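You operate a simulated robot arm through the tools that you are given. There is no shell and no other tool.

The job below is to be done with a simulated two-armed robot. You get a single attempt, and the scene is never put back.

TASK
Press the glued yellow strap shut and put it in the DONE tray.
Fine: press knob on MID; lay it across the die; slide the table out to load, in to press and out to unload; hold the lever down for three seconds or more; leave the other glued strap.

It is judged by the outcome, as a careful person would: the job done as asked, and still so three seconds after it is handed in. It fails if anything else is knocked over, pushed out of place, dropped, spilled or broken.

THE ROBOT
Two 7-joint arms with fingered hands on one trunk that stands fixed in place. Base frame: the origin is at the foot of the trunk, x ahead of it, y to its left, z up; the work surface is at about z = 0.735. Readings come in m, degrees, newtons and seconds.
The left shoulder is at [0.139, 0.125, 1.179], the right one opposite. With the tool pointing down near the work surface each hand reaches from about 0.1 to 0.88 m from the base axis, measured 20 degrees to its own side. Payload 3.7 kg a hand.
Tool frame (each hand has its own): the origin (TCP) lies between the finger pads and is the grasp point; the fingertips stand 0.025 m ahead of it; z points along the fingers, y is the line along which they close. The gripper opens to 0.088 m; its body begins 0.029 m behind the TCP. The gripper is a hand of 5 fingers: y runs from the thumb to the fingers, the wrist lies at [-0.013, -0.097, -0.162] in the tool frame, and closing takes about 1.5 s.
Orientation is told as [roll, pitch, yaw] about the base's x, y, z axes, in that order, counted from this pose: with the fingers straight down and the wrist toward the robot, the tool's x, y and z point along [0, 1, 0], [1, 0, 0] and [0, 0, -1] of the base frame.

THE INTERFACE
- The arms move only by the tool step_arm. It takes "left_commands", "right_commands" or both (then of equal length, played together; a hand with none holds still); each is one flat list of numbers, 6 for each row, row after row: the shift along the tool's x, y, z in m, then the turn, a rotation vector about the tool's x, y, z in rad. In form: [tx, ty, tz, rx, ry, rz, tx, ty, tz, rx, ry, rz, ...]. A call has 1 to 20 rows; each row shifts and turns the commanded pose from where the row before left it, along the tool's axes as they then stand. "left_gripper" and "right_gripper" are, for a hand that has rows, the opening, from 0 (shut) to 1 (fully open), set as the call begins (left out, the last holds). Rows are played at 5 a second. More than 0.05 m and 8.6 degrees between two rows, or a gripper value outside its range, and nothing of the call is played. A pose out of reach is approached as far as the arm can. The call stops where the force on the tool passes 60 N (or 10 N more than at its start, if that is more) or the arm is blocked; 0.2 s more then pass. Each finger travels about 0.045 m/s and halts on what it meets, pressing with about 32 N; the grip force reading is that of the motor and also rises with nothing between the fingers. The clock runs only during rows and for 0.2 s after the last one: add rows that do not move to give the fingers time. It gives the time, the measured TCP pose, the force on the tool (base axes), the opening and the grip force at its end, in the units of the frame above (readings bear some noise), with the torque about the TCP (base axes, N m) and any sound that the robot's microphone picked up.
- Cameras (640 x 400 px; columns grow to the right, rows downward): "scene" is now at [0.2348, 0.0375, 1.3495]; the picture's right is [0.43, -0.90, 0.00], its down [-0.26, -0.12, -0.96] and it looks along [0.87, 0.41, -0.28] (base axes); focal length 214 px, centre (320, 200). "left" rides on the left gripper at [-0.059, -0.079, -0.105] in its tool frame; the picture's right is [-0.73, -0.32, 0.61], its down [0.62, -0.68, 0.38] and it looks along [0.29, 0.66, 0.70] (tool axes); focal length 234 px, centre (320, 200). "right" rides on the right gripper at [0.059, -0.079, -0.105] in its tool frame; the picture's right is [-0.73, 0.32, -0.61], its down [-0.62, -0.68, 0.38] and it looks along [-0.29, 0.66, 0.70] (tool axes); focal length 234 px, centre (320, 200). There is no depth. A picture from a camera that has moved, and an enlarged one, comes with that camera's place and axes in the base frame and with its lens.
- snapshot(camera): a new picture of that camera. No time passes.
- slide_trunk(by): moves the trunk up (or, below 0, down) by that many m; the arms and the scene camera ride with it, the base frame stays. It gives what a move gives, with no picture.
- finger_targets(index, middle, ring, little, thumb_bend, thumb_turn, hand): sets how far each is bent, from 0 (flat) to 1 (curled in); at 0.3 the hand is open as for a grip, at 0.7 the pads meet at the TCP. One left out holds its place. A second passes; each finger stops where it meets its share of the squeeze, and holds until it gets a number again. A gripper value or a shape takes the hand back. It gives what a move gives, with no picture; readings hold the bend of each and the force on index, middle, ring, little, thumb and palm. thumb_turn goes from beside the hand (0) to across from the fingers (1), as for a grip.
- set_grasp(shape, hand): the hand has 5 fingers and takes this shape, open, in about a second: jaw (thumb against the fingers, like two jaws); tri (thumb and two fingers); tip (a fingertip pinch); poke (one finger out to press); point (the index stretched); flat (the hand flat); cup (the hand cupped); fist (a fist). The gripper value then closes the fingers along that shape, each until it touches; the sizes above hold for jaw. It gives what a move gives, with no picture.
- head_to(pan, tilt): turns the head with the scene camera to pan (to the left, within 80 degrees either way) and tilt (down, from -29 to 69), counted from straight ahead of the robot (the tilt from the chest, where the trunk bows). It gives what a move gives.
- enlarge(camera, box): a new picture of the part [left, top, right, bottom] of that camera's present view, enlarged. No time passes.
- finish_job(): hands the job in; it is judged then, once.

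Places have to be worked out from the pictures, the camera data and where the tool is seen. Open the grippers and draw the arms clear of the work before you hand the job in, unless the task says otherwise.

The tools are called after "Request:" by a JSON object that holds its "method" and its "body". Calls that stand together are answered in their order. step_arm: Moves the arms, as the interface text tells. Its arguments: {"type":"object","properties":{"left_commands":{"type":"array","items":{"type":"number"}},"left_gripper":{"type":"number"},"right_commands":{"type":"array","items":{"type":"number"}},"right_gripper":{"type":"number"}},"required":[]} The other tools are called the same way: slide_trunk (by) moves the trunk up or down; set_grasp (shape, hand) gives the hand a shape; finger_targets (index, middle, ring, little, thumb_bend, thumb_turn, hand) moves the fingers one by one; head_to (pan, tilt) turns the head that bears the scene camera; snapshot (camera) takes a picture; enlarge (camera, box) takes an enlarged picture of a part of a camera's view; finish_job () hands the job in.

At the start:

```text
time_s: 0.0
left_ee_pos: [0.332, 0.4122, 1.3678]
left_ee_rot: [0.1, -0.1, 0.0]
left_contact_force: [-0.5, -0.1, -0.6]
left_ft_torque: [-0.03, 0.01, 0.0]
left_gripper_width: 0.0875
left_gripper_force: 0.0
left_shape: jaw
left_bend: [0.3, 0.3, 0.3, 0.3, 0.3, 0.98]
left_finger forces: [0.0, 0.0, 0.0, 0.0, 0.1, 0.1]
right_ee_pos: [0.4602, 0.0072, 1.3949]
right_ee_rot: [-0.1, -0.1, 0.0]
right_contact_force: [-0.4, 0.0, 0.2]
right_ft_torque: [0.01, 0.01, 0.01]
right_gripper_width: 0.0876
right_gripper_force: 0.1
right_shape: jaw
right_bend: [0.3, 0.3, 0.3, 0.3, 0.3, 0.98]
right_finger forces: [0.0, 0.0, 0.0, 0.0, 0.1, 0.1]
trunk travel left (down, up): [-0.2, 0.215]
head pan, tilt (commanded): [25.2, 16.4]
```

scene: 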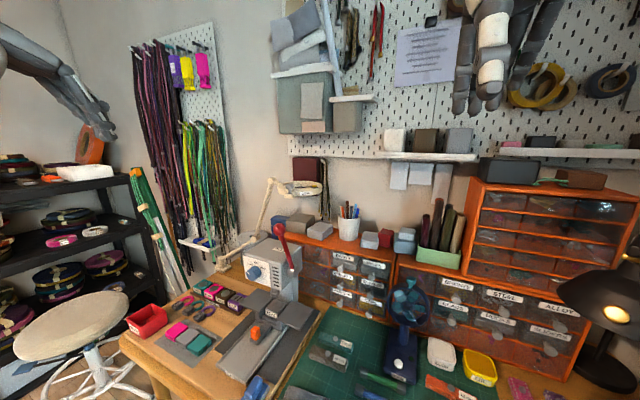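
right: 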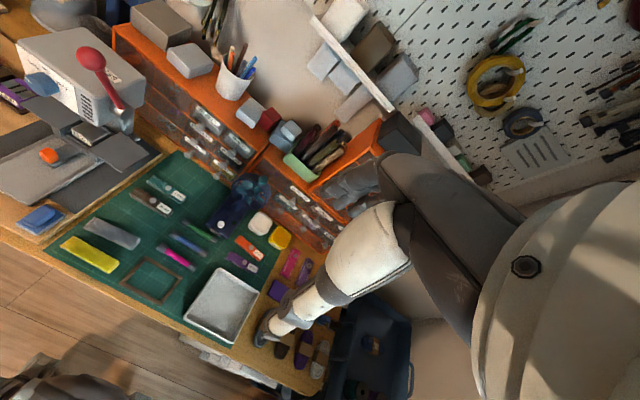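
left: 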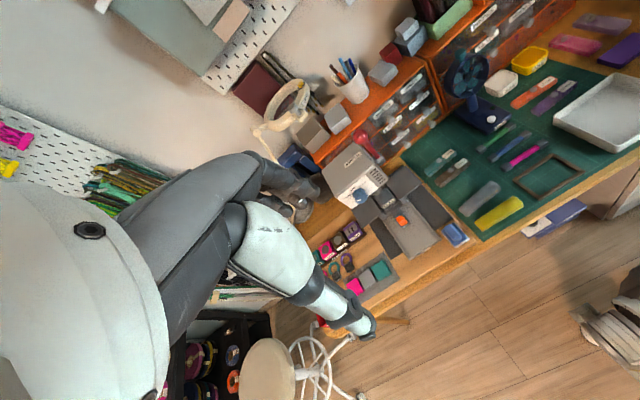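

I start by looking at the bench more closely: the press, the straps and the tray.

Request:
{"method": "head_to", "body": {"pan": 10, "tilt": 50}}

Request:
{"method": "enlarge", "body": {"camera": "right", "box": [0, 130, 320, 330]}}

Request:
{"method": "enlarge", "body": {"camera": "left", "box": [320, 130, 640, 330]}}

Request:
{"method": "enlarge", "body": {"camera": "scene", "box": [200, 200, 520, 400]}}

```text
time_s: 1.0
left_ee_pos: [0.3321, 0.4113, 1.3683]
left_ee_rot: [0.0, 0.0, 0.0]
left_contact_force: [0.3, 0.1, -0.2]
left_ft_torque: [0.02, 0.03, 0.0]
left_gripper_width: 0.0876
left_gripper_force: 0.0
left_shape: jaw
left_bend: [0.3, 0.3, 0.3, 0.3, 0.3, 0.98]
left_finger forces: [0.0, 0.0, 0.1, 0.0, 0.1, 0.0]
right_ee_pos: [0.4599, 0.0079, 1.395]
right_ee_rot: [0.0, 0.0, 0.0]
right_contact_force: [0.0, -0.1, 0.1]
right_ft_torque: [0.04, 0.01, 0.03]
right_gripper_width: 0.0876
right_gripper_force: 0.1
right_shape: jaw
right_bend: [0.3, 0.3, 0.3, 0.3, 0.3, 0.98]
right_finger forces: [0.0, 0.1, 0.1, 0.0, 0.0, 0.0]
trunk travel left (down, up): [-0.2, 0.215]
head pan, tilt (commanded): [10.0, 50.0]
```

```text
2.00 times, centred on (160, 230) of right
camera zoom: at [0.3812, 0.0675, 1.4992], right [0.32, -0.73, 0.61], down [-0.68, -0.62, -0.38], along [0.66, -0.29, -0.7], focal length 468 px, centre (640, 140)
```

zoom: 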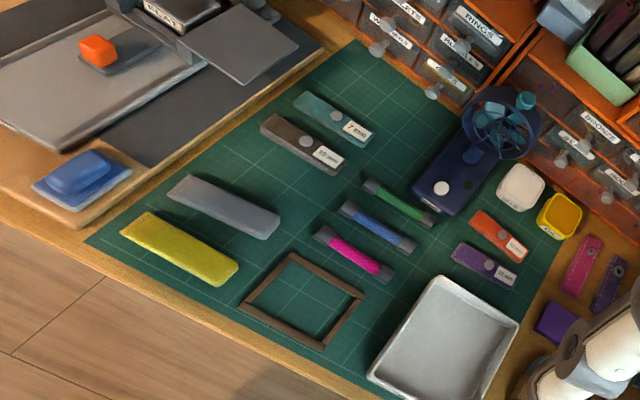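

```text
2.00 times, centred on (480, 230) of left
camera zoom: at [0.2524, 0.3533, 1.4737], right [-0.32, -0.73, -0.61], down [-0.68, 0.62, -0.38], along [0.66, 0.29, -0.7], focal length 468 px, centre (0, 140)
```

zoom: 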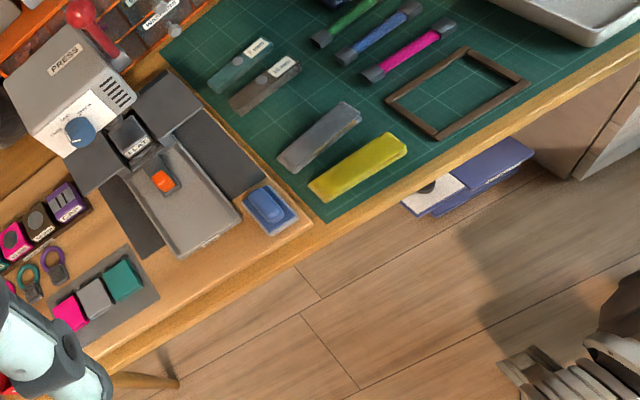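

```text
2.00 times, centred on (360, 300) of scene
camera zoom: at [0.2262, 0.0111, 1.2982], right [0.17, -0.98, 0.0], down [-0.75, -0.13, -0.64], along [0.63, 0.11, -0.77], focal length 429 px, centre (240, 0)
```

zoom: 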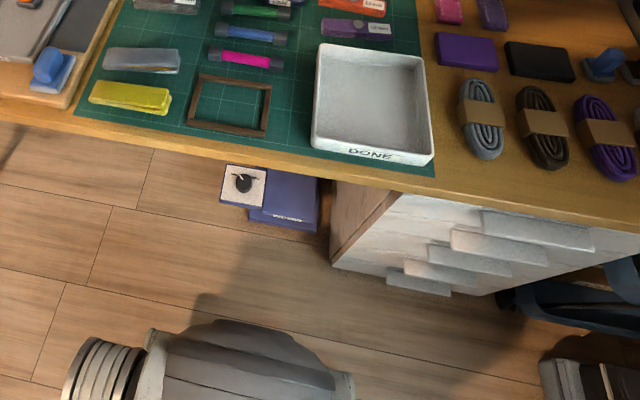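

The yellow strap lies at the near-left corner of the mat, next to the grey one; the press stands on the left. I take more pictures of the press and the note on the wall.

Request:
{"method": "snapshot", "body": {"camera": "scene"}}

Request:
{"method": "head_to", "body": {"pan": 30, "tilt": 30}}

Request:
{"method": "snapshot", "body": {"camera": "scene"}}

Request:
{"method": "enlarge", "body": {"camera": "scene", "box": [200, 120, 360, 220]}}

Request:
{"method": "enlarge", "body": {"camera": "left", "box": [310, 130, 470, 230]}}

```text
taken
camera scene: at [0.2262, 0.0111, 1.2982], right [0.17, -0.98, 0.0], down [-0.75, -0.13, -0.64], along [0.63, 0.11, -0.77], focal length 214 px, centre (320, 200)
```

scene: 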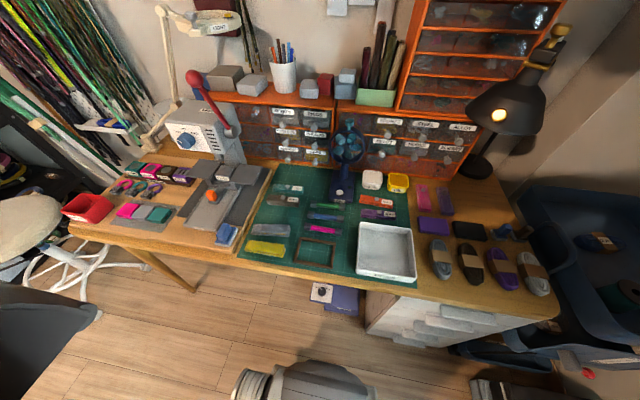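

```text
time_s: 1.8
left_ee_pos: [0.3324, 0.413, 1.3677]
left_ee_rot: [0.2, 0.0, 0.0]
left_contact_force: [0.3, 0.1, 0.1]
left_ft_torque: [0.0, 0.01, 0.02]
left_gripper_width: 0.0878
left_gripper_force: 0.1
left_shape: jaw
left_bend: [0.3, 0.3, 0.3, 0.3, 0.3, 0.98]
left_finger forces: [0.1, 0.0, 0.0, 0.0, 0.0, 0.0]
right_ee_pos: [0.4604, 0.0077, 1.3953]
right_ee_rot: [-0.1, 0.0, 0.0]
right_contact_force: [0.4, 0.2, 0.1]
right_ft_torque: [-0.02, -0.02, 0.0]
right_gripper_width: 0.0878
right_gripper_force: 0.1
right_shape: jaw
right_bend: [0.3, 0.3, 0.3, 0.3, 0.3, 0.98]
right_finger forces: [0.0, 0.0, 0.1, 0.0, 0.0, 0.0]
trunk travel left (down, up): [-0.2, 0.215]
head pan, tilt (commanded): [30.0, 30.0]
```

```text
taken
camera scene: at [0.2287, 0.0428, 1.3275], right [0.5, -0.87, 0.0], down [-0.43, -0.25, -0.87], along [0.75, 0.43, -0.5], focal length 214 px, centre (320, 200)
```

scene: 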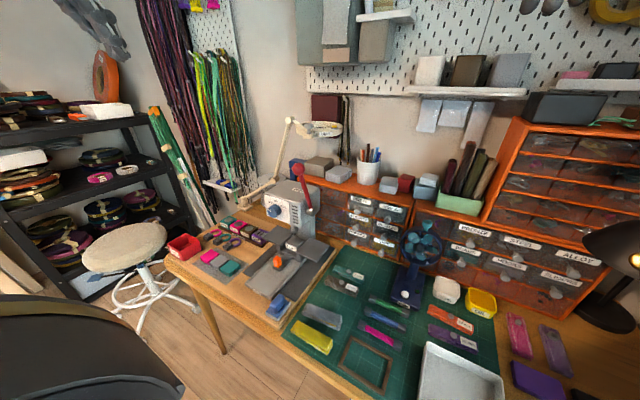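

```text
4.00 times, centred on (280, 170) of scene
camera zoom: at [0.2287, 0.0428, 1.3275], right [0.5, -0.87, 0.0], down [-0.43, -0.25, -0.87], along [0.75, 0.43, -0.5], focal length 858 px, centre (480, 320)
```

zoom: 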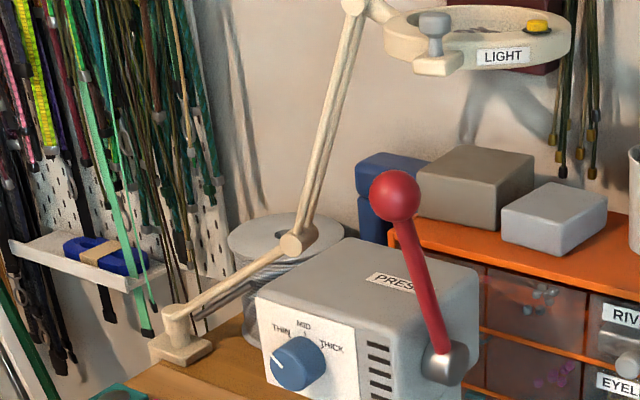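

```text
4.00 times, centred on (390, 180) of left
camera zoom: at [0.2525, 0.3533, 1.4737], right [-0.32, -0.73, -0.61], down [-0.68, 0.62, -0.38], along [0.66, 0.29, -0.7], focal length 937 px, centre (40, 280)
```

zoom: 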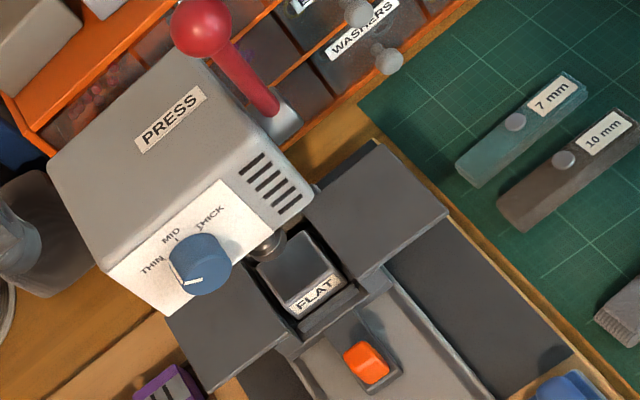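

The knob seems to point at THIN now. I look closer at the table, die and straps.

Request:
{"method": "enlarge", "body": {"camera": "scene", "box": [220, 210, 348, 290]}}

Request:
{"method": "enlarge", "body": {"camera": "scene", "box": [240, 170, 336, 230]}}

Request:
{"method": "enlarge", "body": {"camera": "left", "box": [360, 160, 488, 240]}}

Request:
{"method": "enlarge", "body": {"camera": "scene", "box": [260, 270, 420, 370]}}

```text
5.00 times, centred on (284, 250) of scene
camera zoom: at [0.2287, 0.0428, 1.3275], right [0.5, -0.87, 0.0], down [-0.43, -0.25, -0.87], along [0.75, 0.43, -0.5], focal length 1072 px, centre (500, -50)
```

zoom: 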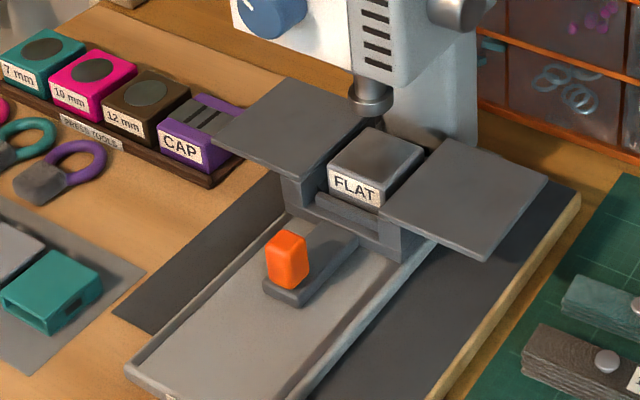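

```text
6.67 times, centred on (288, 200) of scene
camera zoom: at [0.2287, 0.0428, 1.3275], right [0.5, -0.87, 0.0], down [-0.43, -0.25, -0.87], along [0.75, 0.43, -0.5], focal length 1430 px, centre (533, 200)
```

zoom: 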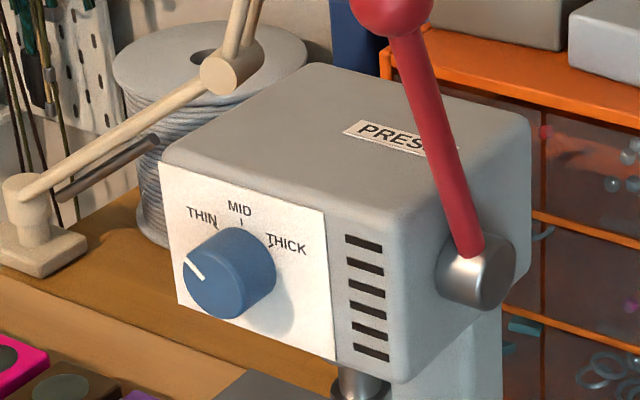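

```text
5.00 times, centred on (424, 200) of left
camera zoom: at [0.2525, 0.3533, 1.4737], right [-0.32, -0.73, -0.61], down [-0.68, 0.62, -0.38], along [0.66, 0.29, -0.7], focal length 1171 px, centre (-200, 200)
```

zoom: 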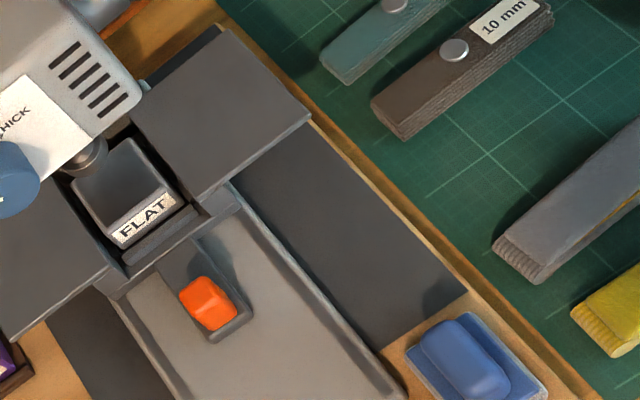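

```text
4.00 times, centred on (340, 320) of scene
camera zoom: at [0.2287, 0.0428, 1.3275], right [0.5, -0.87, 0.0], down [-0.43, -0.25, -0.87], along [0.75, 0.43, -0.5], focal length 858 px, centre (240, -280)
```

zoom: 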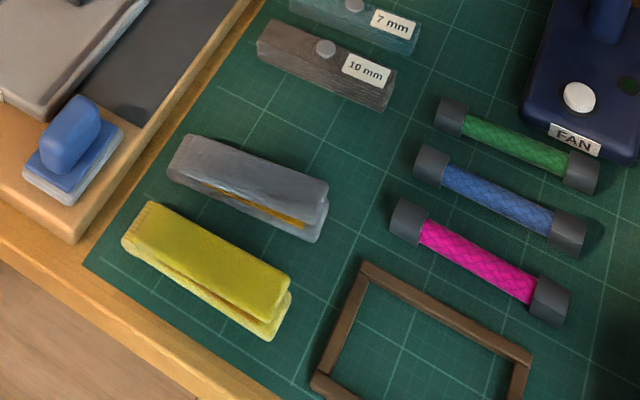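

The table is in (die under the ram), the knob points at THIN, and the lever ball is up at about (0.656, 0.352, 1.116). I lower the left hand in front of the press for closer pictures.

Request:
{"method": "step_arm", "body": {"left_commands": [-0.005, 0.008, 0.025, 0, 0, 0, -0.005, 0.008, 0.025, 0, 0, 0, -0.005, 0.008, 0.025, 0, 0, 0, -0.005, 0.008, 0.025, 0, 0, 0, -0.005, 0.008, 0.025, 0, 0, 0, -0.005, 0.008, 0.025, 0, 0, 0, -0.005, 0.008, 0.025, 0, 0, 0, -0.005, 0.008, 0.025, 0, 0, 0]}}

Request:
{"method": "snapshot", "body": {"camera": "left"}}

Request:
{"method": "snapshot", "body": {"camera": "scene"}}

```text
time_s: 3.6
left_ee_pos: [0.397, 0.3709, 1.1698]
left_ee_rot: [0.0, -0.1, 0.0]
left_contact_force: [-1.2, -0.1, 0.6]
left_ft_torque: [0.03, 0.01, 0.0]
left_gripper_width: 0.0877
left_gripper_force: 0.0
left_shape: jaw
left_bend: [0.3, 0.3, 0.3, 0.3, 0.3, 0.98]
left_finger forces: [0.0, 0.0, 0.0, 0.0, 0.0, 0.1]
right_ee_pos: [0.4604, 0.0077, 1.395]
right_ee_rot: [0.0, 0.0, 0.0]
right_contact_force: [-0.1, 0.1, 0.0]
right_ft_torque: [0.03, 0.04, -0.02]
right_gripper_width: 0.0877
right_gripper_force: 0.0
right_shape: jaw
right_bend: [0.3, 0.3, 0.3, 0.3, 0.3, 0.98]
right_finger forces: [0.1, 0.0, 0.1, 0.1, 0.0, 0.0]
trunk travel left (down, up): [-0.2, 0.215]
head pan, tilt (commanded): [30.0, 30.0]
```

```text
taken
camera left: at [0.3176, 0.3112, 1.2751], right [-0.32, -0.73, -0.61], down [-0.68, 0.62, -0.38], along [0.66, 0.29, -0.69], focal length 234 px, centre (320, 200)
```

left: 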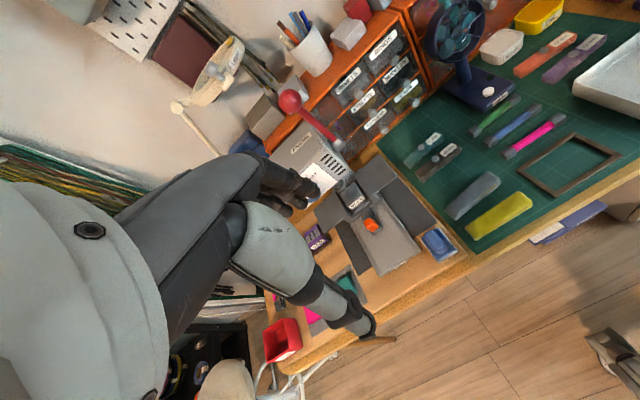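

```text
taken
camera scene: at [0.2289, 0.0427, 1.3275], right [0.5, -0.87, 0.0], down [-0.43, -0.25, -0.87], along [0.75, 0.43, -0.5], focal length 214 px, centre (320, 200)
```

scene: 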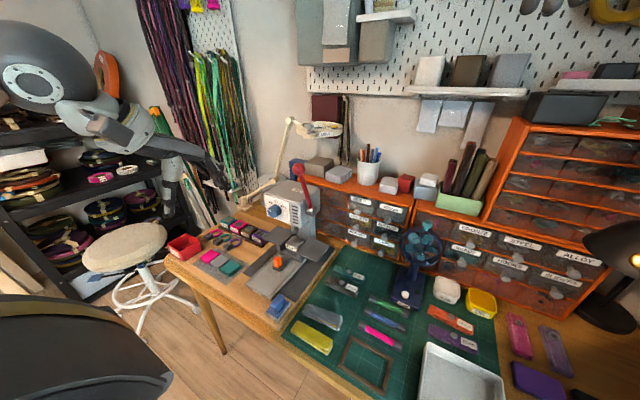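

The press is well in view from the left wrist camera now; I enlarge it.

Request:
{"method": "enlarge", "body": {"camera": "left", "box": [270, 130, 462, 250]}}

Request:
{"method": "enlarge", "body": {"camera": "left", "box": [320, 170, 432, 240]}}

Request:
{"method": "enlarge", "body": {"camera": "left", "box": [400, 160, 560, 260]}}

```text
3.33 times, centred on (366, 190) of left
camera zoom: at [0.3176, 0.3112, 1.2751], right [-0.32, -0.73, -0.61], down [-0.68, 0.62, -0.38], along [0.66, 0.29, -0.69], focal length 781 px, centre (167, 233)
```

zoom: 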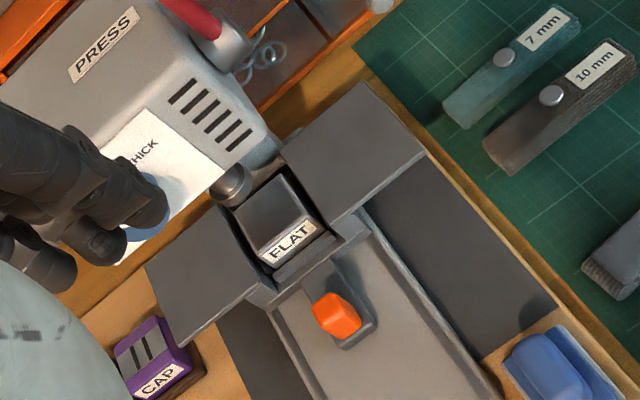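

```text
5.71 times, centred on (376, 205) of left
camera zoom: at [0.3176, 0.3112, 1.2751], right [-0.32, -0.73, -0.61], down [-0.68, 0.62, -0.38], along [0.66, 0.29, -0.69], focal length 1338 px, centre (0, 171)
```

zoom: 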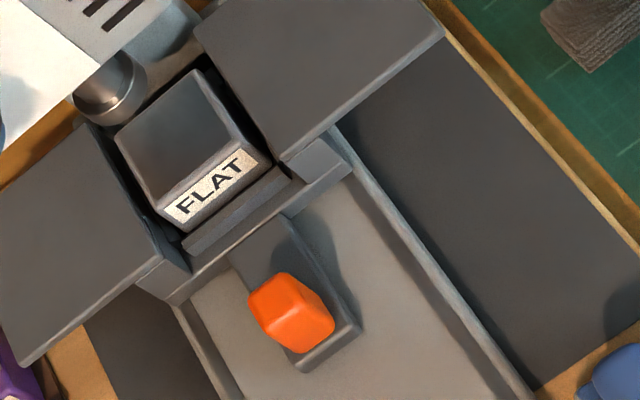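

```text
4.00 times, centred on (480, 210) of left
camera zoom: at [0.3176, 0.3112, 1.2751], right [-0.32, -0.73, -0.61], down [-0.68, 0.62, -0.38], along [0.66, 0.29, -0.69], focal length 937 px, centre (-320, 160)
```

zoom: 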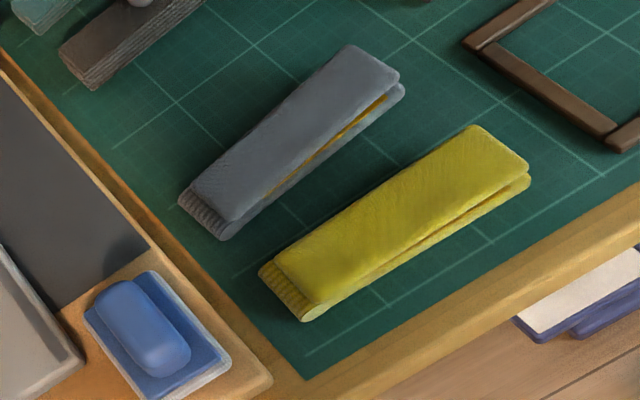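

The die sits between two wings on the sliding carriage with the orange handle. Now a close look at the knob from the head camera.

Request:
{"method": "enlarge", "body": {"camera": "scene", "box": [256, 190, 320, 230]}}

Request:
{"method": "enlarge", "body": {"camera": "scene", "box": [256, 220, 352, 280]}}

```text
10.00 times, centred on (288, 210) of scene
camera zoom: at [0.2289, 0.0427, 1.3275], right [0.5, -0.87, 0.0], down [-0.43, -0.25, -0.87], along [0.75, 0.43, -0.5], focal length 2145 px, centre (640, 100)
```

zoom: 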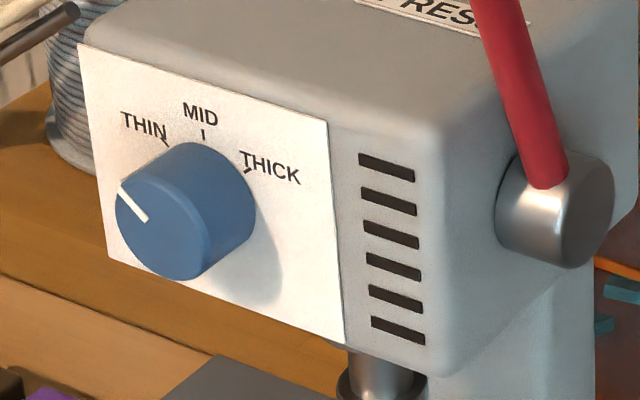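

```text
6.67 times, centred on (304, 250) of scene
camera zoom: at [0.2289, 0.0427, 1.3275], right [0.5, -0.87, 0.0], down [-0.43, -0.25, -0.87], along [0.75, 0.43, -0.5], focal length 1430 px, centre (427, -133)
```

zoom: 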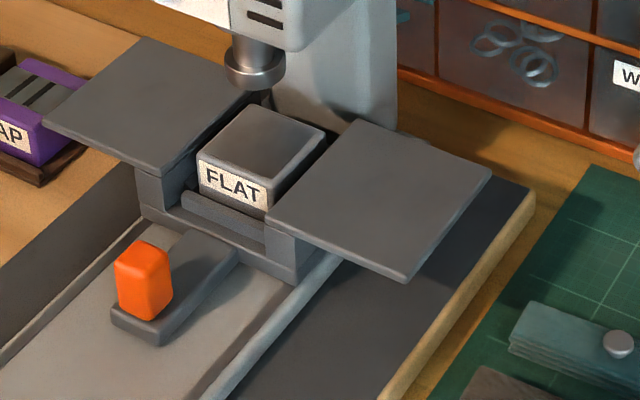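

The knob's front is at about (0.642, 0.451, 0.956), its base at x ≈ 0.665, pointer on THIN, about 48° left of MID. I bring the left hand forward and turn its fingers to point straight ahead.

Request:
{"method": "step_arm", "body": {"left_commands": [0.016, 0.018, 0.018, 0, 0, 0, 0.016, 0.018, 0.018, 0, 0, 0, 0.016, 0.018, 0.018, 0, 0, 0, 0.016, 0.018, 0.018, 0, 0, 0, 0.016, 0.018, 0.018, 0, 0, 0, 0, 0, 0, -0.1309, 0, 0, 0, 0, 0, -0.1309, 0, 0, 0, 0, 0, -0.1309, 0, 0, 0, 0, 0, -0.1309, 0, 0, 0, 0, 0, -0.1309, 0, 0, 0, 0, 0, -0.1309, 0, 0, 0, 0, 0, -0.1309, 0, 0, 0, 0, 0, -0.1309, 0, 0, 0, 0, 0, -0.1309, 0, 0, 0, 0, 0, -0.1309, 0, 0, 0, 0, 0, -0.1309, 0, 0, 0, 0, 0, -0.1309, 0, 0, 0, 0, 0, 0, 0, 0]}}

Request:
{"method": "snapshot", "body": {"camera": "scene"}}

Request:
{"method": "snapshot", "body": {"camera": "left"}}

```text
time_s: 7.4
left_ee_pos: [0.4854, 0.4524, 1.0784]
left_ee_rot: [171.8, -89.9, -171.8]
left_contact_force: [0.3, 0.1, 0.6]
left_ft_torque: [0.04, 0.02, 0.0]
left_gripper_width: 0.0878
left_gripper_force: 0.1
left_shape: jaw
left_bend: [0.3, 0.3, 0.3, 0.3, 0.3, 0.98]
left_finger forces: [0.0, 0.0, 0.0, 0.0, 0.1, 0.1]
right_ee_pos: [0.4591, 0.0071, 1.3946]
right_ee_rot: [0.0, 0.0, 0.0]
right_contact_force: [0.3, -0.5, -0.5]
right_ft_torque: [0.01, -0.02, -0.02]
right_gripper_width: 0.0872
right_gripper_force: 0.0
right_shape: jaw
right_bend: [0.3, 0.3, 0.3, 0.3, 0.3, 0.98]
right_finger forces: [0.1, 0.1, 0.1, 0.0, 0.0, 0.1]
trunk travel left (down, up): [-0.2, 0.215]
head pan, tilt (commanded): [30.0, 30.0]
```

```text
taken
camera scene: at [0.2284, 0.0428, 1.3277], right [0.5, -0.87, 0.0], down [-0.43, -0.25, -0.87], along [0.75, 0.43, -0.5], focal length 214 px, centre (320, 200)
```

scene: 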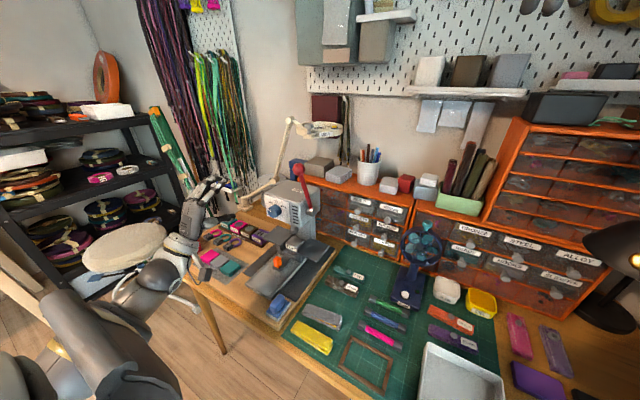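

```text
taken
camera left: at [0.3806, 0.3933, 0.9994], right [0.61, -0.73, -0.32], down [0.39, 0.62, -0.68], along [0.69, 0.29, 0.66], focal length 234 px, centre (320, 200)
```

left: 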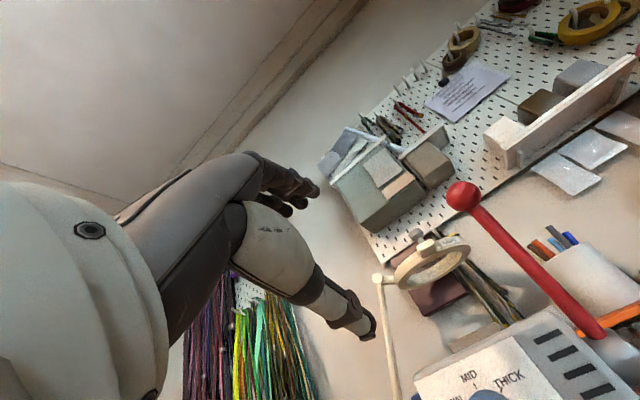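

The fingers now point forward. I lower the hand to knob height, staying 8 cm short of it, and roll it 24° counter to the turn to come.

Request:
{"method": "step_arm", "body": {"left_commands": [0, -0.0245, 0.015, 0, 0, 0, 0, -0.0245, 0.015, 0, 0, 0, 0, -0.0245, 0.015, 0, 0, 0, 0, -0.0245, 0.015, 0, 0, 0, 0, -0.0245, 0.015, 0, 0, 0, 0, 0, 0, 0, 0, -0.14, 0, 0, 0, 0, 0, -0.14, 0, 0, 0, 0, 0, -0.14, 0, 0, 0, 0, 0, 0]}}

Request:
{"method": "snapshot", "body": {"camera": "scene"}}

Request:
{"method": "enlarge", "body": {"camera": "scene", "box": [180, 150, 340, 250]}}

Request:
{"method": "snapshot", "body": {"camera": "left"}}

```text
time_s: 9.4
left_ee_pos: [0.4897, 0.5188, 1.0376]
left_ee_rot: [-89.7, -66.1, 89.6]
left_contact_force: [0.0, 0.5, -0.1]
left_ft_torque: [0.03, 0.0, -0.02]
left_gripper_width: 0.0876
left_gripper_force: 0.1
left_shape: jaw
left_bend: [0.3, 0.3, 0.3, 0.3, 0.3, 0.98]
left_finger forces: [0.0, 0.0, 0.0, 0.0, 0.0, 0.0]
left hand out of reach, approached as far as the arm can: row 1, 2, 3, 4, 5, 6, 7, 8
right_ee_pos: [0.4596, 0.0085, 1.3944]
right_ee_rot: [0.0, 0.0, 0.1]
right_contact_force: [0.2, 0.3, 0.1]
right_ft_torque: [0.01, -0.01, 0.0]
right_gripper_width: 0.0876
right_gripper_force: 0.0
right_shape: jaw
right_bend: [0.3, 0.3, 0.3, 0.3, 0.3, 0.98]
right_finger forces: [0.0, 0.1, 0.0, 0.0, 0.1, 0.0]
trunk travel left (down, up): [-0.2, 0.215]
head pan, tilt (commanded): [30.0, 30.0]
```

```text
taken
camera scene: at [0.2287, 0.0429, 1.3276], right [0.5, -0.87, 0.0], down [-0.43, -0.25, -0.87], along [0.75, 0.43, -0.5], focal length 214 px, centre (320, 200)
```

scene: 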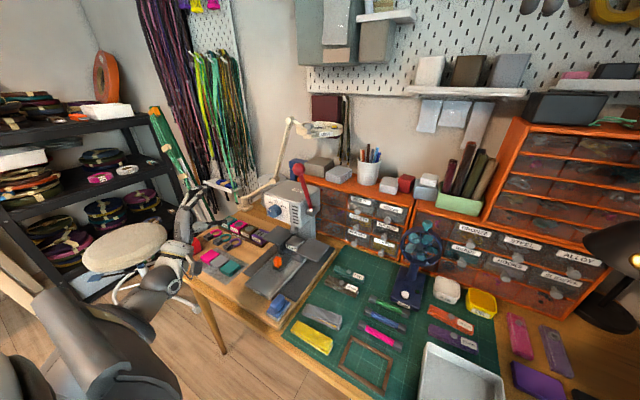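

```text
4.00 times, centred on (260, 200) of scene
camera zoom: at [0.2287, 0.0429, 1.3276], right [0.5, -0.87, 0.0], down [-0.43, -0.25, -0.87], along [0.75, 0.43, -0.5], focal length 858 px, centre (560, 200)
```

zoom: 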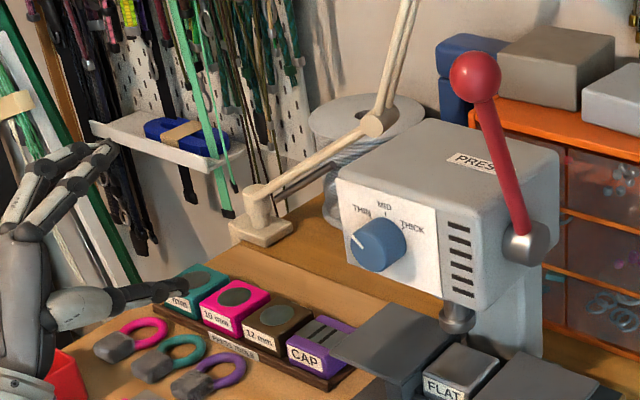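

```text
taken
camera left: at [0.384, 0.4334, 0.9902], right [0.61, -0.8, 0.0], down [0.38, 0.29, -0.88], along [0.7, 0.53, 0.48], focal length 234 px, centre (320, 200)
```

left: 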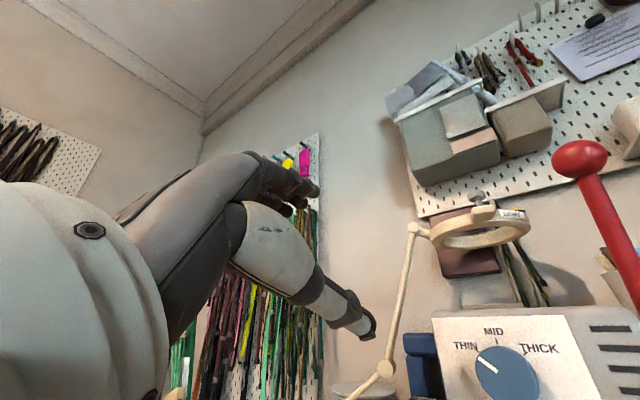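

The arm cannot hold this forward-pointing pose that low with the trunk at this height. I undo the roll and raise the hand, so that I can lower the trunk instead.

Request:
{"method": "step_arm", "body": {"left_commands": [0, 0, 0, 0, 0, 0.14, 0, 0, 0, 0, 0, 0.14, 0, 0, 0, 0, 0, 0.14, 0, 0.025, 0, 0, 0, 0, 0, 0.025, 0, 0, 0, 0, 0, 0.025, 0, 0, 0, 0, 0, 0.025, 0, 0, 0, 0, 0, 0.025, 0, 0, 0, 0, 0, 0, 0, 0, 0, 0]}}

```text
time_s: 11.4
left_ee_pos: [0.488, 0.5201, 1.1612]
left_ee_rot: [102.2, -90.0, -102.3]
left_contact_force: [-0.1, -0.2, 0.8]
left_ft_torque: [0.01, -0.02, -0.02]
left_gripper_width: 0.0877
left_gripper_force: 0.0
left_shape: jaw
left_bend: [0.3, 0.3, 0.3, 0.3, 0.3, 0.98]
left_finger forces: [0.1, 0.0, 0.0, 0.0, 0.1, 0.1]
right_ee_pos: [0.4604, 0.0078, 1.3945]
right_ee_rot: [0.0, -0.1, 0.1]
right_contact_force: [0.2, -0.3, 0.0]
right_ft_torque: [-0.03, -0.01, 0.0]
right_gripper_width: 0.0877
right_gripper_force: 0.0
right_shape: jaw
right_bend: [0.3, 0.3, 0.3, 0.3, 0.3, 0.98]
right_finger forces: [0.0, 0.0, 0.1, 0.0, 0.0, 0.0]
trunk travel left (down, up): [-0.2, 0.215]
head pan, tilt (commanded): [30.0, 30.0]
```

The hand is at z = 1.161. Lowering the trunk 0.2 m brings it to knob height (about 0.96) with nothing beneath it but low tools.

Request:
{"method": "slide_trunk", "body": {"by": -0.2}}

Request:
{"method": "snapshot", "body": {"camera": "scene"}}

Request:
{"method": "snapshot", "body": {"camera": "left"}}

```text
time_s: 13.6
left_ee_pos: [0.4879, 0.5189, 0.9626]
left_ee_rot: [162.7, -89.8, -162.8]
left_contact_force: [0.1, -0.5, -0.3]
left_ft_torque: [-0.02, -0.01, -0.02]
left_gripper_width: 0.0877
left_gripper_force: 0.0
left_shape: jaw
left_bend: [0.3, 0.3, 0.3, 0.3, 0.3, 0.98]
left_finger forces: [0.0, 0.1, 0.0, 0.0, 0.0, 0.0]
right_ee_pos: [0.6082, 0.0081, 1.073]
right_ee_rot: [0.0, 22.8, 0.0]
right_contact_force: [-0.3, 0.6, -0.3]
right_ft_torque: [-0.04, -0.03, 0.03]
right_gripper_width: 0.0876
right_gripper_force: 0.0
right_shape: jaw
right_bend: [0.3, 0.3, 0.3, 0.3, 0.3, 0.98]
right_finger forces: [0.0, 0.1, 0.0, 0.0, 0.0, 0.0]
trunk travel left (down, up): [0.0, 0.416]
head pan, tilt (commanded): [30.0, 30.0]
```

```text
taken
camera scene: at [0.4108, 0.0428, 1.0984], right [0.5, -0.87, 0.0], down [-0.43, -0.25, -0.87], along [0.75, 0.43, -0.5], focal length 214 px, centre (320, 200)
```

scene: 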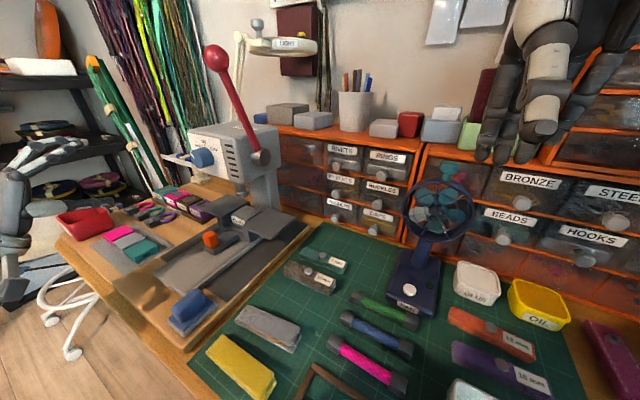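

```text
taken
camera left: at [0.3837, 0.4603, 0.8842], right [0.61, -0.73, -0.32], down [0.38, 0.62, -0.68], along [0.69, 0.29, 0.66], focal length 234 px, centre (320, 200)
```

left: 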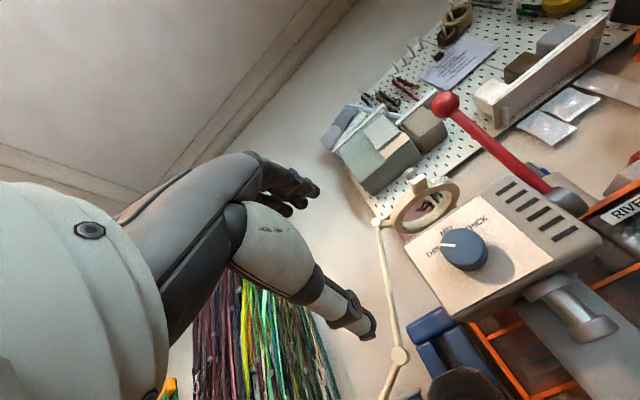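

Lowering made the trunk bow, and the right hand swung forward but is clear of everything. The left camera confirms the knob at (0.642, 0.453, 0.955); I move the left hand in front of it and roll it.

Request:
{"method": "step_arm", "body": {"left_commands": [-0.0168, -0.0016, 0.015, 0, 0, 0, -0.0168, -0.0016, 0.015, 0, 0, 0, -0.0168, -0.0016, 0.015, 0, 0, 0, -0.0168, -0.0016, 0.015, 0, 0, 0, 0, 0, 0, 0, 0, -0.14, 0, 0, 0, 0, 0, -0.14, 0, 0, 0, 0, 0, -0.14, 0, 0, 0, 0, 0, 0]}}

Request:
{"method": "snapshot", "body": {"camera": "scene"}}

Request:
{"method": "snapshot", "body": {"camera": "left"}}

```text
time_s: 15.4
left_ee_pos: [0.5496, 0.4512, 0.957]
left_ee_rot: [-90.1, -65.9, 90.1]
left_contact_force: [-0.7, -0.7, -0.2]
left_ft_torque: [0.04, -0.05, -0.02]
left_gripper_width: 0.0877
left_gripper_force: 0.0
left_shape: jaw
left_bend: [0.3, 0.3, 0.3, 0.3, 0.3, 0.98]
left_finger forces: [0.0, 0.0, 0.0, 0.0, 0.0, 0.1]
right_ee_pos: [0.6083, 0.0078, 1.0735]
right_ee_rot: [0.0, 22.7, 0.0]
right_contact_force: [-0.3, 0.5, -0.7]
right_ft_torque: [-0.02, -0.03, 0.02]
right_gripper_width: 0.0877
right_gripper_force: 0.1
right_shape: jaw
right_bend: [0.3, 0.3, 0.3, 0.3, 0.3, 0.98]
right_finger forces: [0.0, 0.1, 0.1, 0.0, 0.0, 0.0]
trunk travel left (down, up): [0.0, 0.416]
head pan, tilt (commanded): [30.0, 30.0]
```

```text
taken
camera scene: at [0.4113, 0.0428, 1.0982], right [0.5, -0.87, 0.0], down [-0.43, -0.25, -0.87], along [0.75, 0.43, -0.5], focal length 214 px, centre (320, 200)
```

scene: 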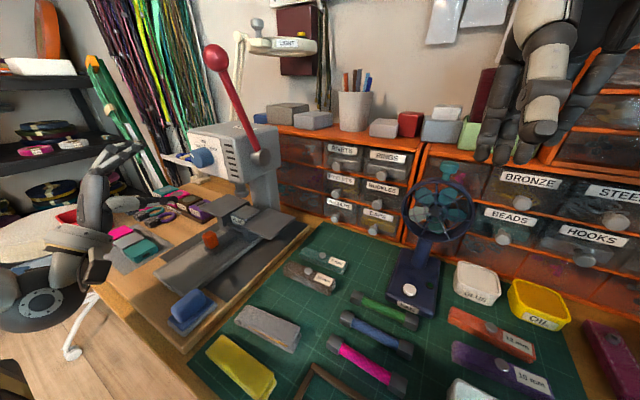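

```text
taken
camera left: at [0.4442, 0.3654, 0.9087], right [0.61, -0.79, 0.0], down [0.38, 0.29, -0.88], along [0.7, 0.53, 0.48], focal length 234 px, centre (320, 200)
```

left: 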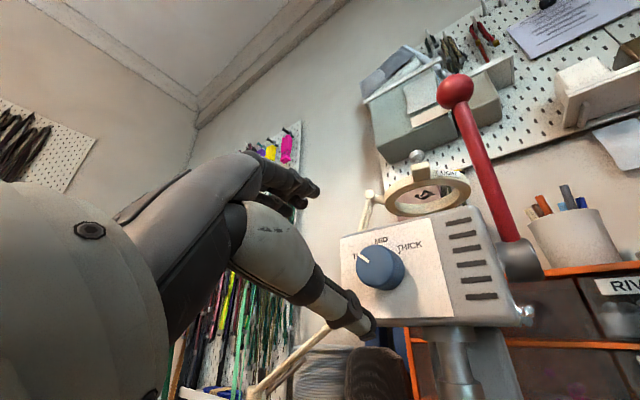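

The hand is aligned with the knob (pointer now visible just left of MID's tick from this angle). I advance toward it by 7 cm.

Request:
{"method": "step_arm", "body": {"left_commands": [0, 0, 0.014, 0, 0, 0, 0, 0, 0.014, 0, 0, 0, 0, 0, 0.014, 0, 0, 0, 0, 0, 0.014, 0, 0, 0, 0, 0, 0.014, 0, 0, 0]}}

Request:
{"method": "snapshot", "body": {"camera": "left"}}

Request:
{"method": "enlarge", "body": {"camera": "scene", "box": [80, 90, 280, 215]}}

```text
time_s: 16.6
left_ee_pos: [0.6209, 0.4501, 0.9571]
left_ee_rot: [-90.0, -66.0, 90.2]
left_contact_force: [0.3, 0.3, 0.4]
left_ft_torque: [0.0, 0.0, 0.0]
left_gripper_width: 0.0881
left_gripper_force: 0.1
left_shape: jaw
left_bend: [0.3, 0.3, 0.3, 0.3, 0.3, 0.98]
left_finger forces: [0.0, 0.1, 0.1, 0.0, 0.1, 0.0]
right_ee_pos: [0.6082, 0.0082, 1.0722]
right_ee_rot: [-0.1, 22.7, 0.0]
right_contact_force: [-0.3, 0.0, 0.2]
right_ft_torque: [0.0, -0.01, -0.01]
right_gripper_width: 0.0876
right_gripper_force: 0.1
right_shape: jaw
right_bend: [0.3, 0.3, 0.3, 0.3, 0.3, 0.98]
right_finger forces: [0.1, 0.0, 0.0, 0.1, 0.1, 0.0]
trunk travel left (down, up): [0.0, 0.416]
head pan, tilt (commanded): [30.0, 30.0]
```

```text
taken
camera left: at [0.5151, 0.365, 0.9094], right [0.61, -0.79, 0.0], down [0.38, 0.29, -0.88], along [0.7, 0.53, 0.48], focal length 234 px, centre (320, 200)
```

left: 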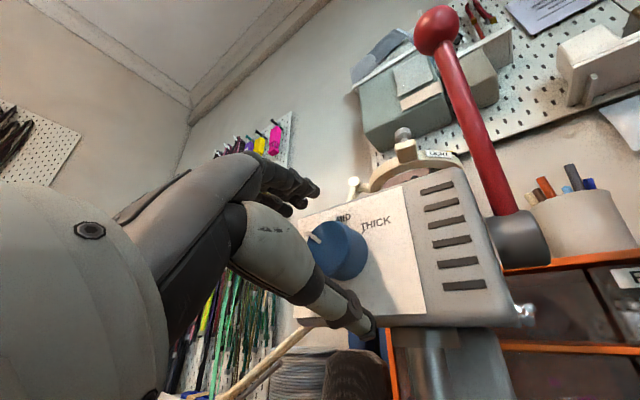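

```text
3.20 times, centred on (180, 152) of scene
camera zoom: at [0.4114, 0.0429, 1.0981], right [0.5, -0.87, 0.0], down [-0.43, -0.25, -0.87], along [0.75, 0.43, -0.5], focal length 686 px, centre (768, 352)
```

zoom: 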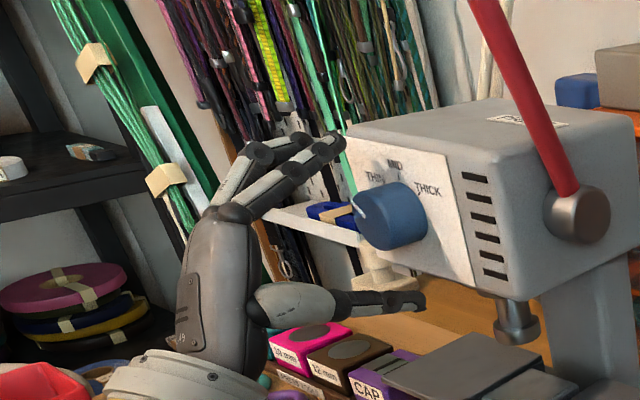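

Thumb is below the knob and fingers above it. I go in another 1 cm and close on the knob, giving the fingers time.

Request:
{"method": "step_arm", "body": {"left_commands": [0, 0, 0.005, 0, 0, 0, 0, 0, 0.005, 0, 0, 0]}}

Request:
{"method": "step_arm", "body": {"left_commands": [0, 0, 0, 0, 0, 0, 0, 0, 0, 0, 0, 0, 0, 0, 0, 0, 0, 0, 0, 0, 0, 0, 0, 0, 0, 0, 0, 0, 0, 0, 0, 0, 0, 0, 0, 0, 0, 0, 0, 0, 0, 0, 0, 0, 0, 0, 0, 0], "left_gripper": 0.1}}

Request:
{"method": "snapshot", "body": {"camera": "left"}}

Request:
{"method": "enlarge", "body": {"camera": "scene", "box": [120, 100, 280, 200]}}

```text
time_s: 17.2
left_ee_pos: [0.6292, 0.4507, 0.9564]
left_ee_rot: [-90.2, -66.0, 90.0]
left_contact_force: [-0.1, -0.7, 0.2]
left_ft_torque: [0.0, -0.03, 0.0]
left_gripper_width: 0.0876
left_gripper_force: 0.0
left_shape: jaw
left_bend: [0.3, 0.3, 0.3, 0.3, 0.3, 0.98]
left_finger forces: [0.1, 0.0, 0.1, 0.0, 0.1, 0.1]
right_ee_pos: [0.6081, 0.0085, 1.0727]
right_ee_rot: [0.0, 22.7, 0.0]
right_contact_force: [0.0, -1.1, 0.6]
right_ft_torque: [0.03, -0.03, 0.01]
right_gripper_width: 0.0877
right_gripper_force: 0.1
right_shape: jaw
right_bend: [0.3, 0.3, 0.3, 0.3, 0.3, 0.98]
right_finger forces: [0.0, 0.0, 0.1, 0.0, 0.0, 0.0]
trunk travel left (down, up): [0.0, 0.416]
head pan, tilt (commanded): [30.0, 30.0]
```

```text
time_s: 19.0
left_ee_pos: [0.6293, 0.4496, 0.9557]
left_ee_rot: [-90.0, -66.0, 89.9]
left_contact_force: [-0.3, -5.2, -3.6]
left_ft_torque: [0.03, 0.01, -0.06]
left_gripper_width: 0.0306
left_gripper_force: 31.9
left_shape: jaw
left_bend: [0.74, 0.48, 0.54, 0.5, 0.75, 1.0]
left_finger forces: [14.7, 9.2, 0.0, 0.0, 28.5, 0.1]
right_ee_pos: [0.6084, 0.0084, 1.0726]
right_ee_rot: [0.1, 22.8, 0.1]
right_contact_force: [-0.2, 0.3, 0.0]
right_ft_torque: [0.0, -0.01, -0.03]
right_gripper_width: 0.0877
right_gripper_force: 0.2
right_shape: jaw
right_bend: [0.3, 0.3, 0.3, 0.3, 0.3, 0.98]
right_finger forces: [0.0, 0.0, 0.1, 0.1, 0.1, 0.0]
trunk travel left (down, up): [0.0, 0.416]
head pan, tilt (commanded): [30.0, 30.0]
```

```text
taken
camera left: at [0.5245, 0.3649, 0.9081], right [0.61, -0.79, 0.0], down [0.38, 0.29, -0.88], along [0.7, 0.53, 0.48], focal length 234 px, centre (320, 200)
```

left: 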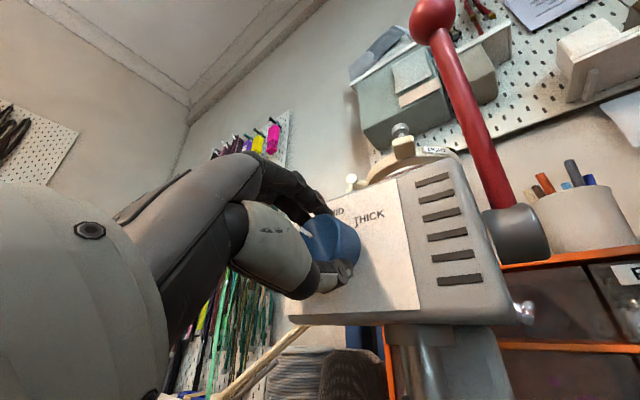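

```text
4.00 times, centred on (200, 150) of scene
camera zoom: at [0.4115, 0.0425, 1.098], right [0.5, -0.87, 0.0], down [-0.43, -0.25, -0.87], along [0.75, 0.43, -0.5], focal length 858 px, centre (800, 400)
```

zoom: 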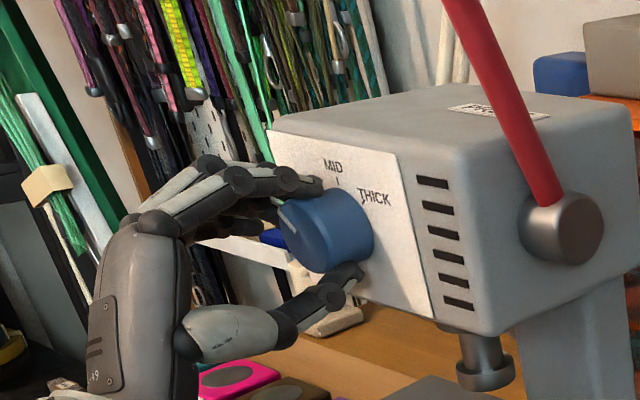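

Thumb, index and middle finger hold the knob with 32 N. I turn it clockwise (as seen from the robot) by about 47° toward MID.

Request:
{"method": "step_arm", "body": {"left_commands": [0, 0, 0, 0, 0, 0.1, 0, 0, 0, 0, 0, 0.1, 0, 0, 0, 0, 0, 0.1, 0, 0, 0, 0, 0, 0.1, 0, 0, 0, 0, 0, 0.1, 0, 0, 0, 0, 0, 0.1, 0, 0, 0, 0, 0, 0.1, 0, 0, 0, 0, 0, 0.1, 0, 0, 0, 0, 0, 0]}}

Request:
{"method": "snapshot", "body": {"camera": "left"}}

Request:
{"method": "enlarge", "body": {"camera": "scene", "box": [120, 100, 280, 200]}}

```text
time_s: 21.0
left_ee_pos: [0.6304, 0.4524, 0.9547]
left_ee_rot: [89.7, -68.1, -89.9]
left_contact_force: [-3.8, 4.3, -9.8]
left_ft_torque: [-0.03, 0.19, 0.07]
left_gripper_width: 0.0301
left_gripper_force: 32.1
left_shape: jaw
left_bend: [0.74, 0.49, 0.54, 0.5, 0.75, 1.0]
left_finger forces: [13.8, 8.9, 0.0, 0.0, 32.8, 0.1]
right_ee_pos: [0.6091, 0.0087, 1.0722]
right_ee_rot: [-0.1, 22.8, 0.0]
right_contact_force: [-0.7, -0.2, 0.0]
right_ft_torque: [0.01, 0.0, -0.04]
right_gripper_width: 0.0875
right_gripper_force: 0.0
right_shape: jaw
right_bend: [0.3, 0.3, 0.3, 0.3, 0.3, 0.98]
right_finger forces: [0.1, 0.0, 0.0, 0.0, 0.0, 0.0]
trunk travel left (down, up): [0.0, 0.416]
head pan, tilt (commanded): [30.0, 30.0]
```

```text
taken
camera left: at [0.5247, 0.4279, 0.86], right [0.61, -0.55, -0.57], down [0.38, 0.83, -0.4], along [0.7, 0.02, 0.72], focal length 234 px, centre (320, 200)
```

left: 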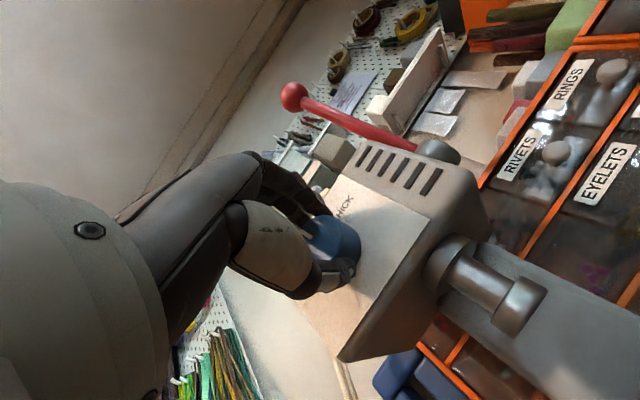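

```text
4.00 times, centred on (200, 150) of scene
camera zoom: at [0.4117, 0.0438, 1.0979], right [0.5, -0.87, 0.0], down [-0.43, -0.25, -0.87], along [0.75, 0.43, -0.5], focal length 858 px, centre (800, 400)
```

zoom: 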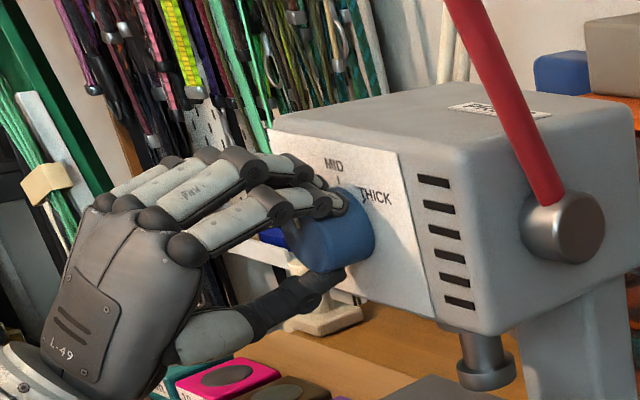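

The hand turned 46° with the knob following. I release and back off to read the pointer.

Request:
{"method": "step_arm", "body": {"left_commands": [0, 0, 0, 0, 0, 0, 0, 0, 0, 0, 0, 0, 0, 0, 0, 0, 0, 0, 0, 0, 0, 0, 0, 0, 0, 0, 0, 0, 0, 0, 0, 0, 0, 0, 0, 0, 0, 0, 0, 0, 0, 0, 0, 0, 0, 0, 0, 0, 0, 0, -0.015, 0, 0, 0, 0, 0, -0.02, 0, 0, 0, 0, 0, -0.025, 0, 0, 0, 0, 0, -0.025, 0, 0, 0], "left_gripper": 1}}

Request:
{"method": "snapshot", "body": {"camera": "left"}}

Request:
{"method": "enlarge", "body": {"camera": "scene", "box": [150, 110, 278, 190]}}

Request:
{"method": "enlarge", "body": {"camera": "left", "box": [280, 150, 440, 250]}}

```text
time_s: 23.6
left_ee_pos: [0.5442, 0.453, 0.9563]
left_ee_rot: [90.2, -68.3, -90.1]
left_contact_force: [1.0, 1.2, 0.0]
left_ft_torque: [-0.01, 0.0, -0.01]
left_gripper_width: 0.0876
left_gripper_force: 0.1
left_shape: jaw
left_bend: [0.3, 0.3, 0.3, 0.3, 0.3, 0.98]
left_finger forces: [0.0, 0.0, 0.0, 0.1, 0.1, 0.0]
right_ee_pos: [0.6074, 0.0076, 1.0733]
right_ee_rot: [0.0, 22.7, 0.0]
right_contact_force: [-0.4, 0.5, -0.1]
right_ft_torque: [-0.01, -0.01, 0.01]
right_gripper_width: 0.0878
right_gripper_force: 0.0
right_shape: jaw
right_bend: [0.3, 0.3, 0.3, 0.3, 0.3, 0.98]
right_finger forces: [0.1, 0.0, 0.0, 0.0, 0.1, 0.0]
trunk travel left (down, up): [0.0, 0.416]
head pan, tilt (commanded): [30.0, 30.0]
```

```text
taken
camera left: at [0.4392, 0.4273, 0.8618], right [0.61, -0.55, -0.57], down [0.38, 0.83, -0.4], along [0.69, 0.03, 0.72], focal length 234 px, centre (320, 200)
```

left: 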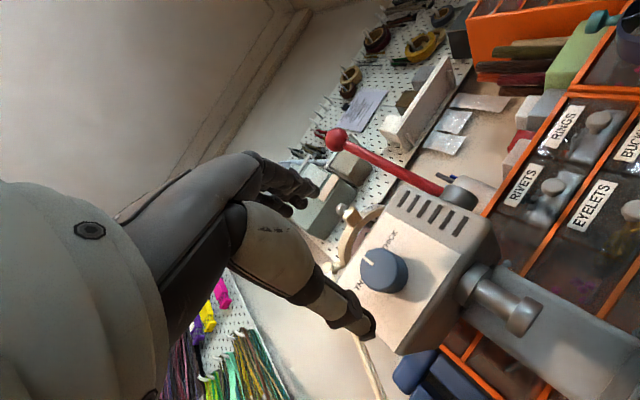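

```text
5.00 times, centred on (214, 150) of scene
camera zoom: at [0.4111, 0.0427, 1.0983], right [0.5, -0.87, 0.0], down [-0.43, -0.25, -0.87], along [0.75, 0.43, -0.5], focal length 1072 px, centre (850, 450)
```

zoom: 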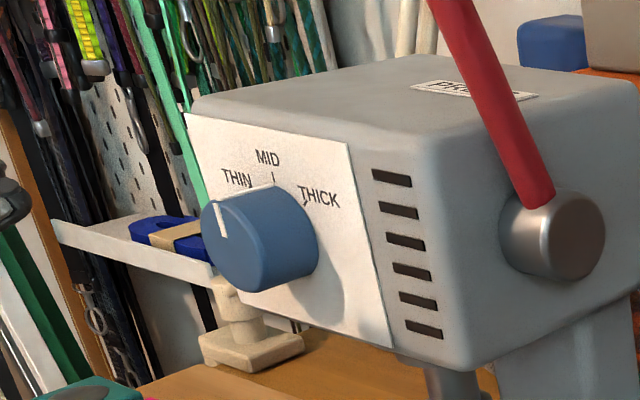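

```text
4.00 times, centred on (360, 200) of left
camera zoom: at [0.4392, 0.4273, 0.8618], right [0.61, -0.55, -0.57], down [0.38, 0.83, -0.4], along [0.69, 0.03, 0.72], focal length 937 px, centre (160, 200)
```

zoom: 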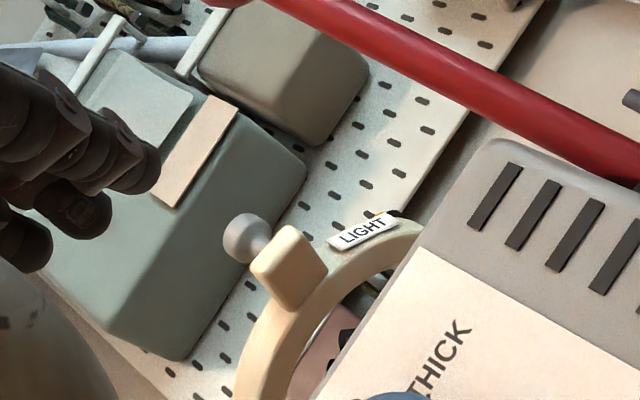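

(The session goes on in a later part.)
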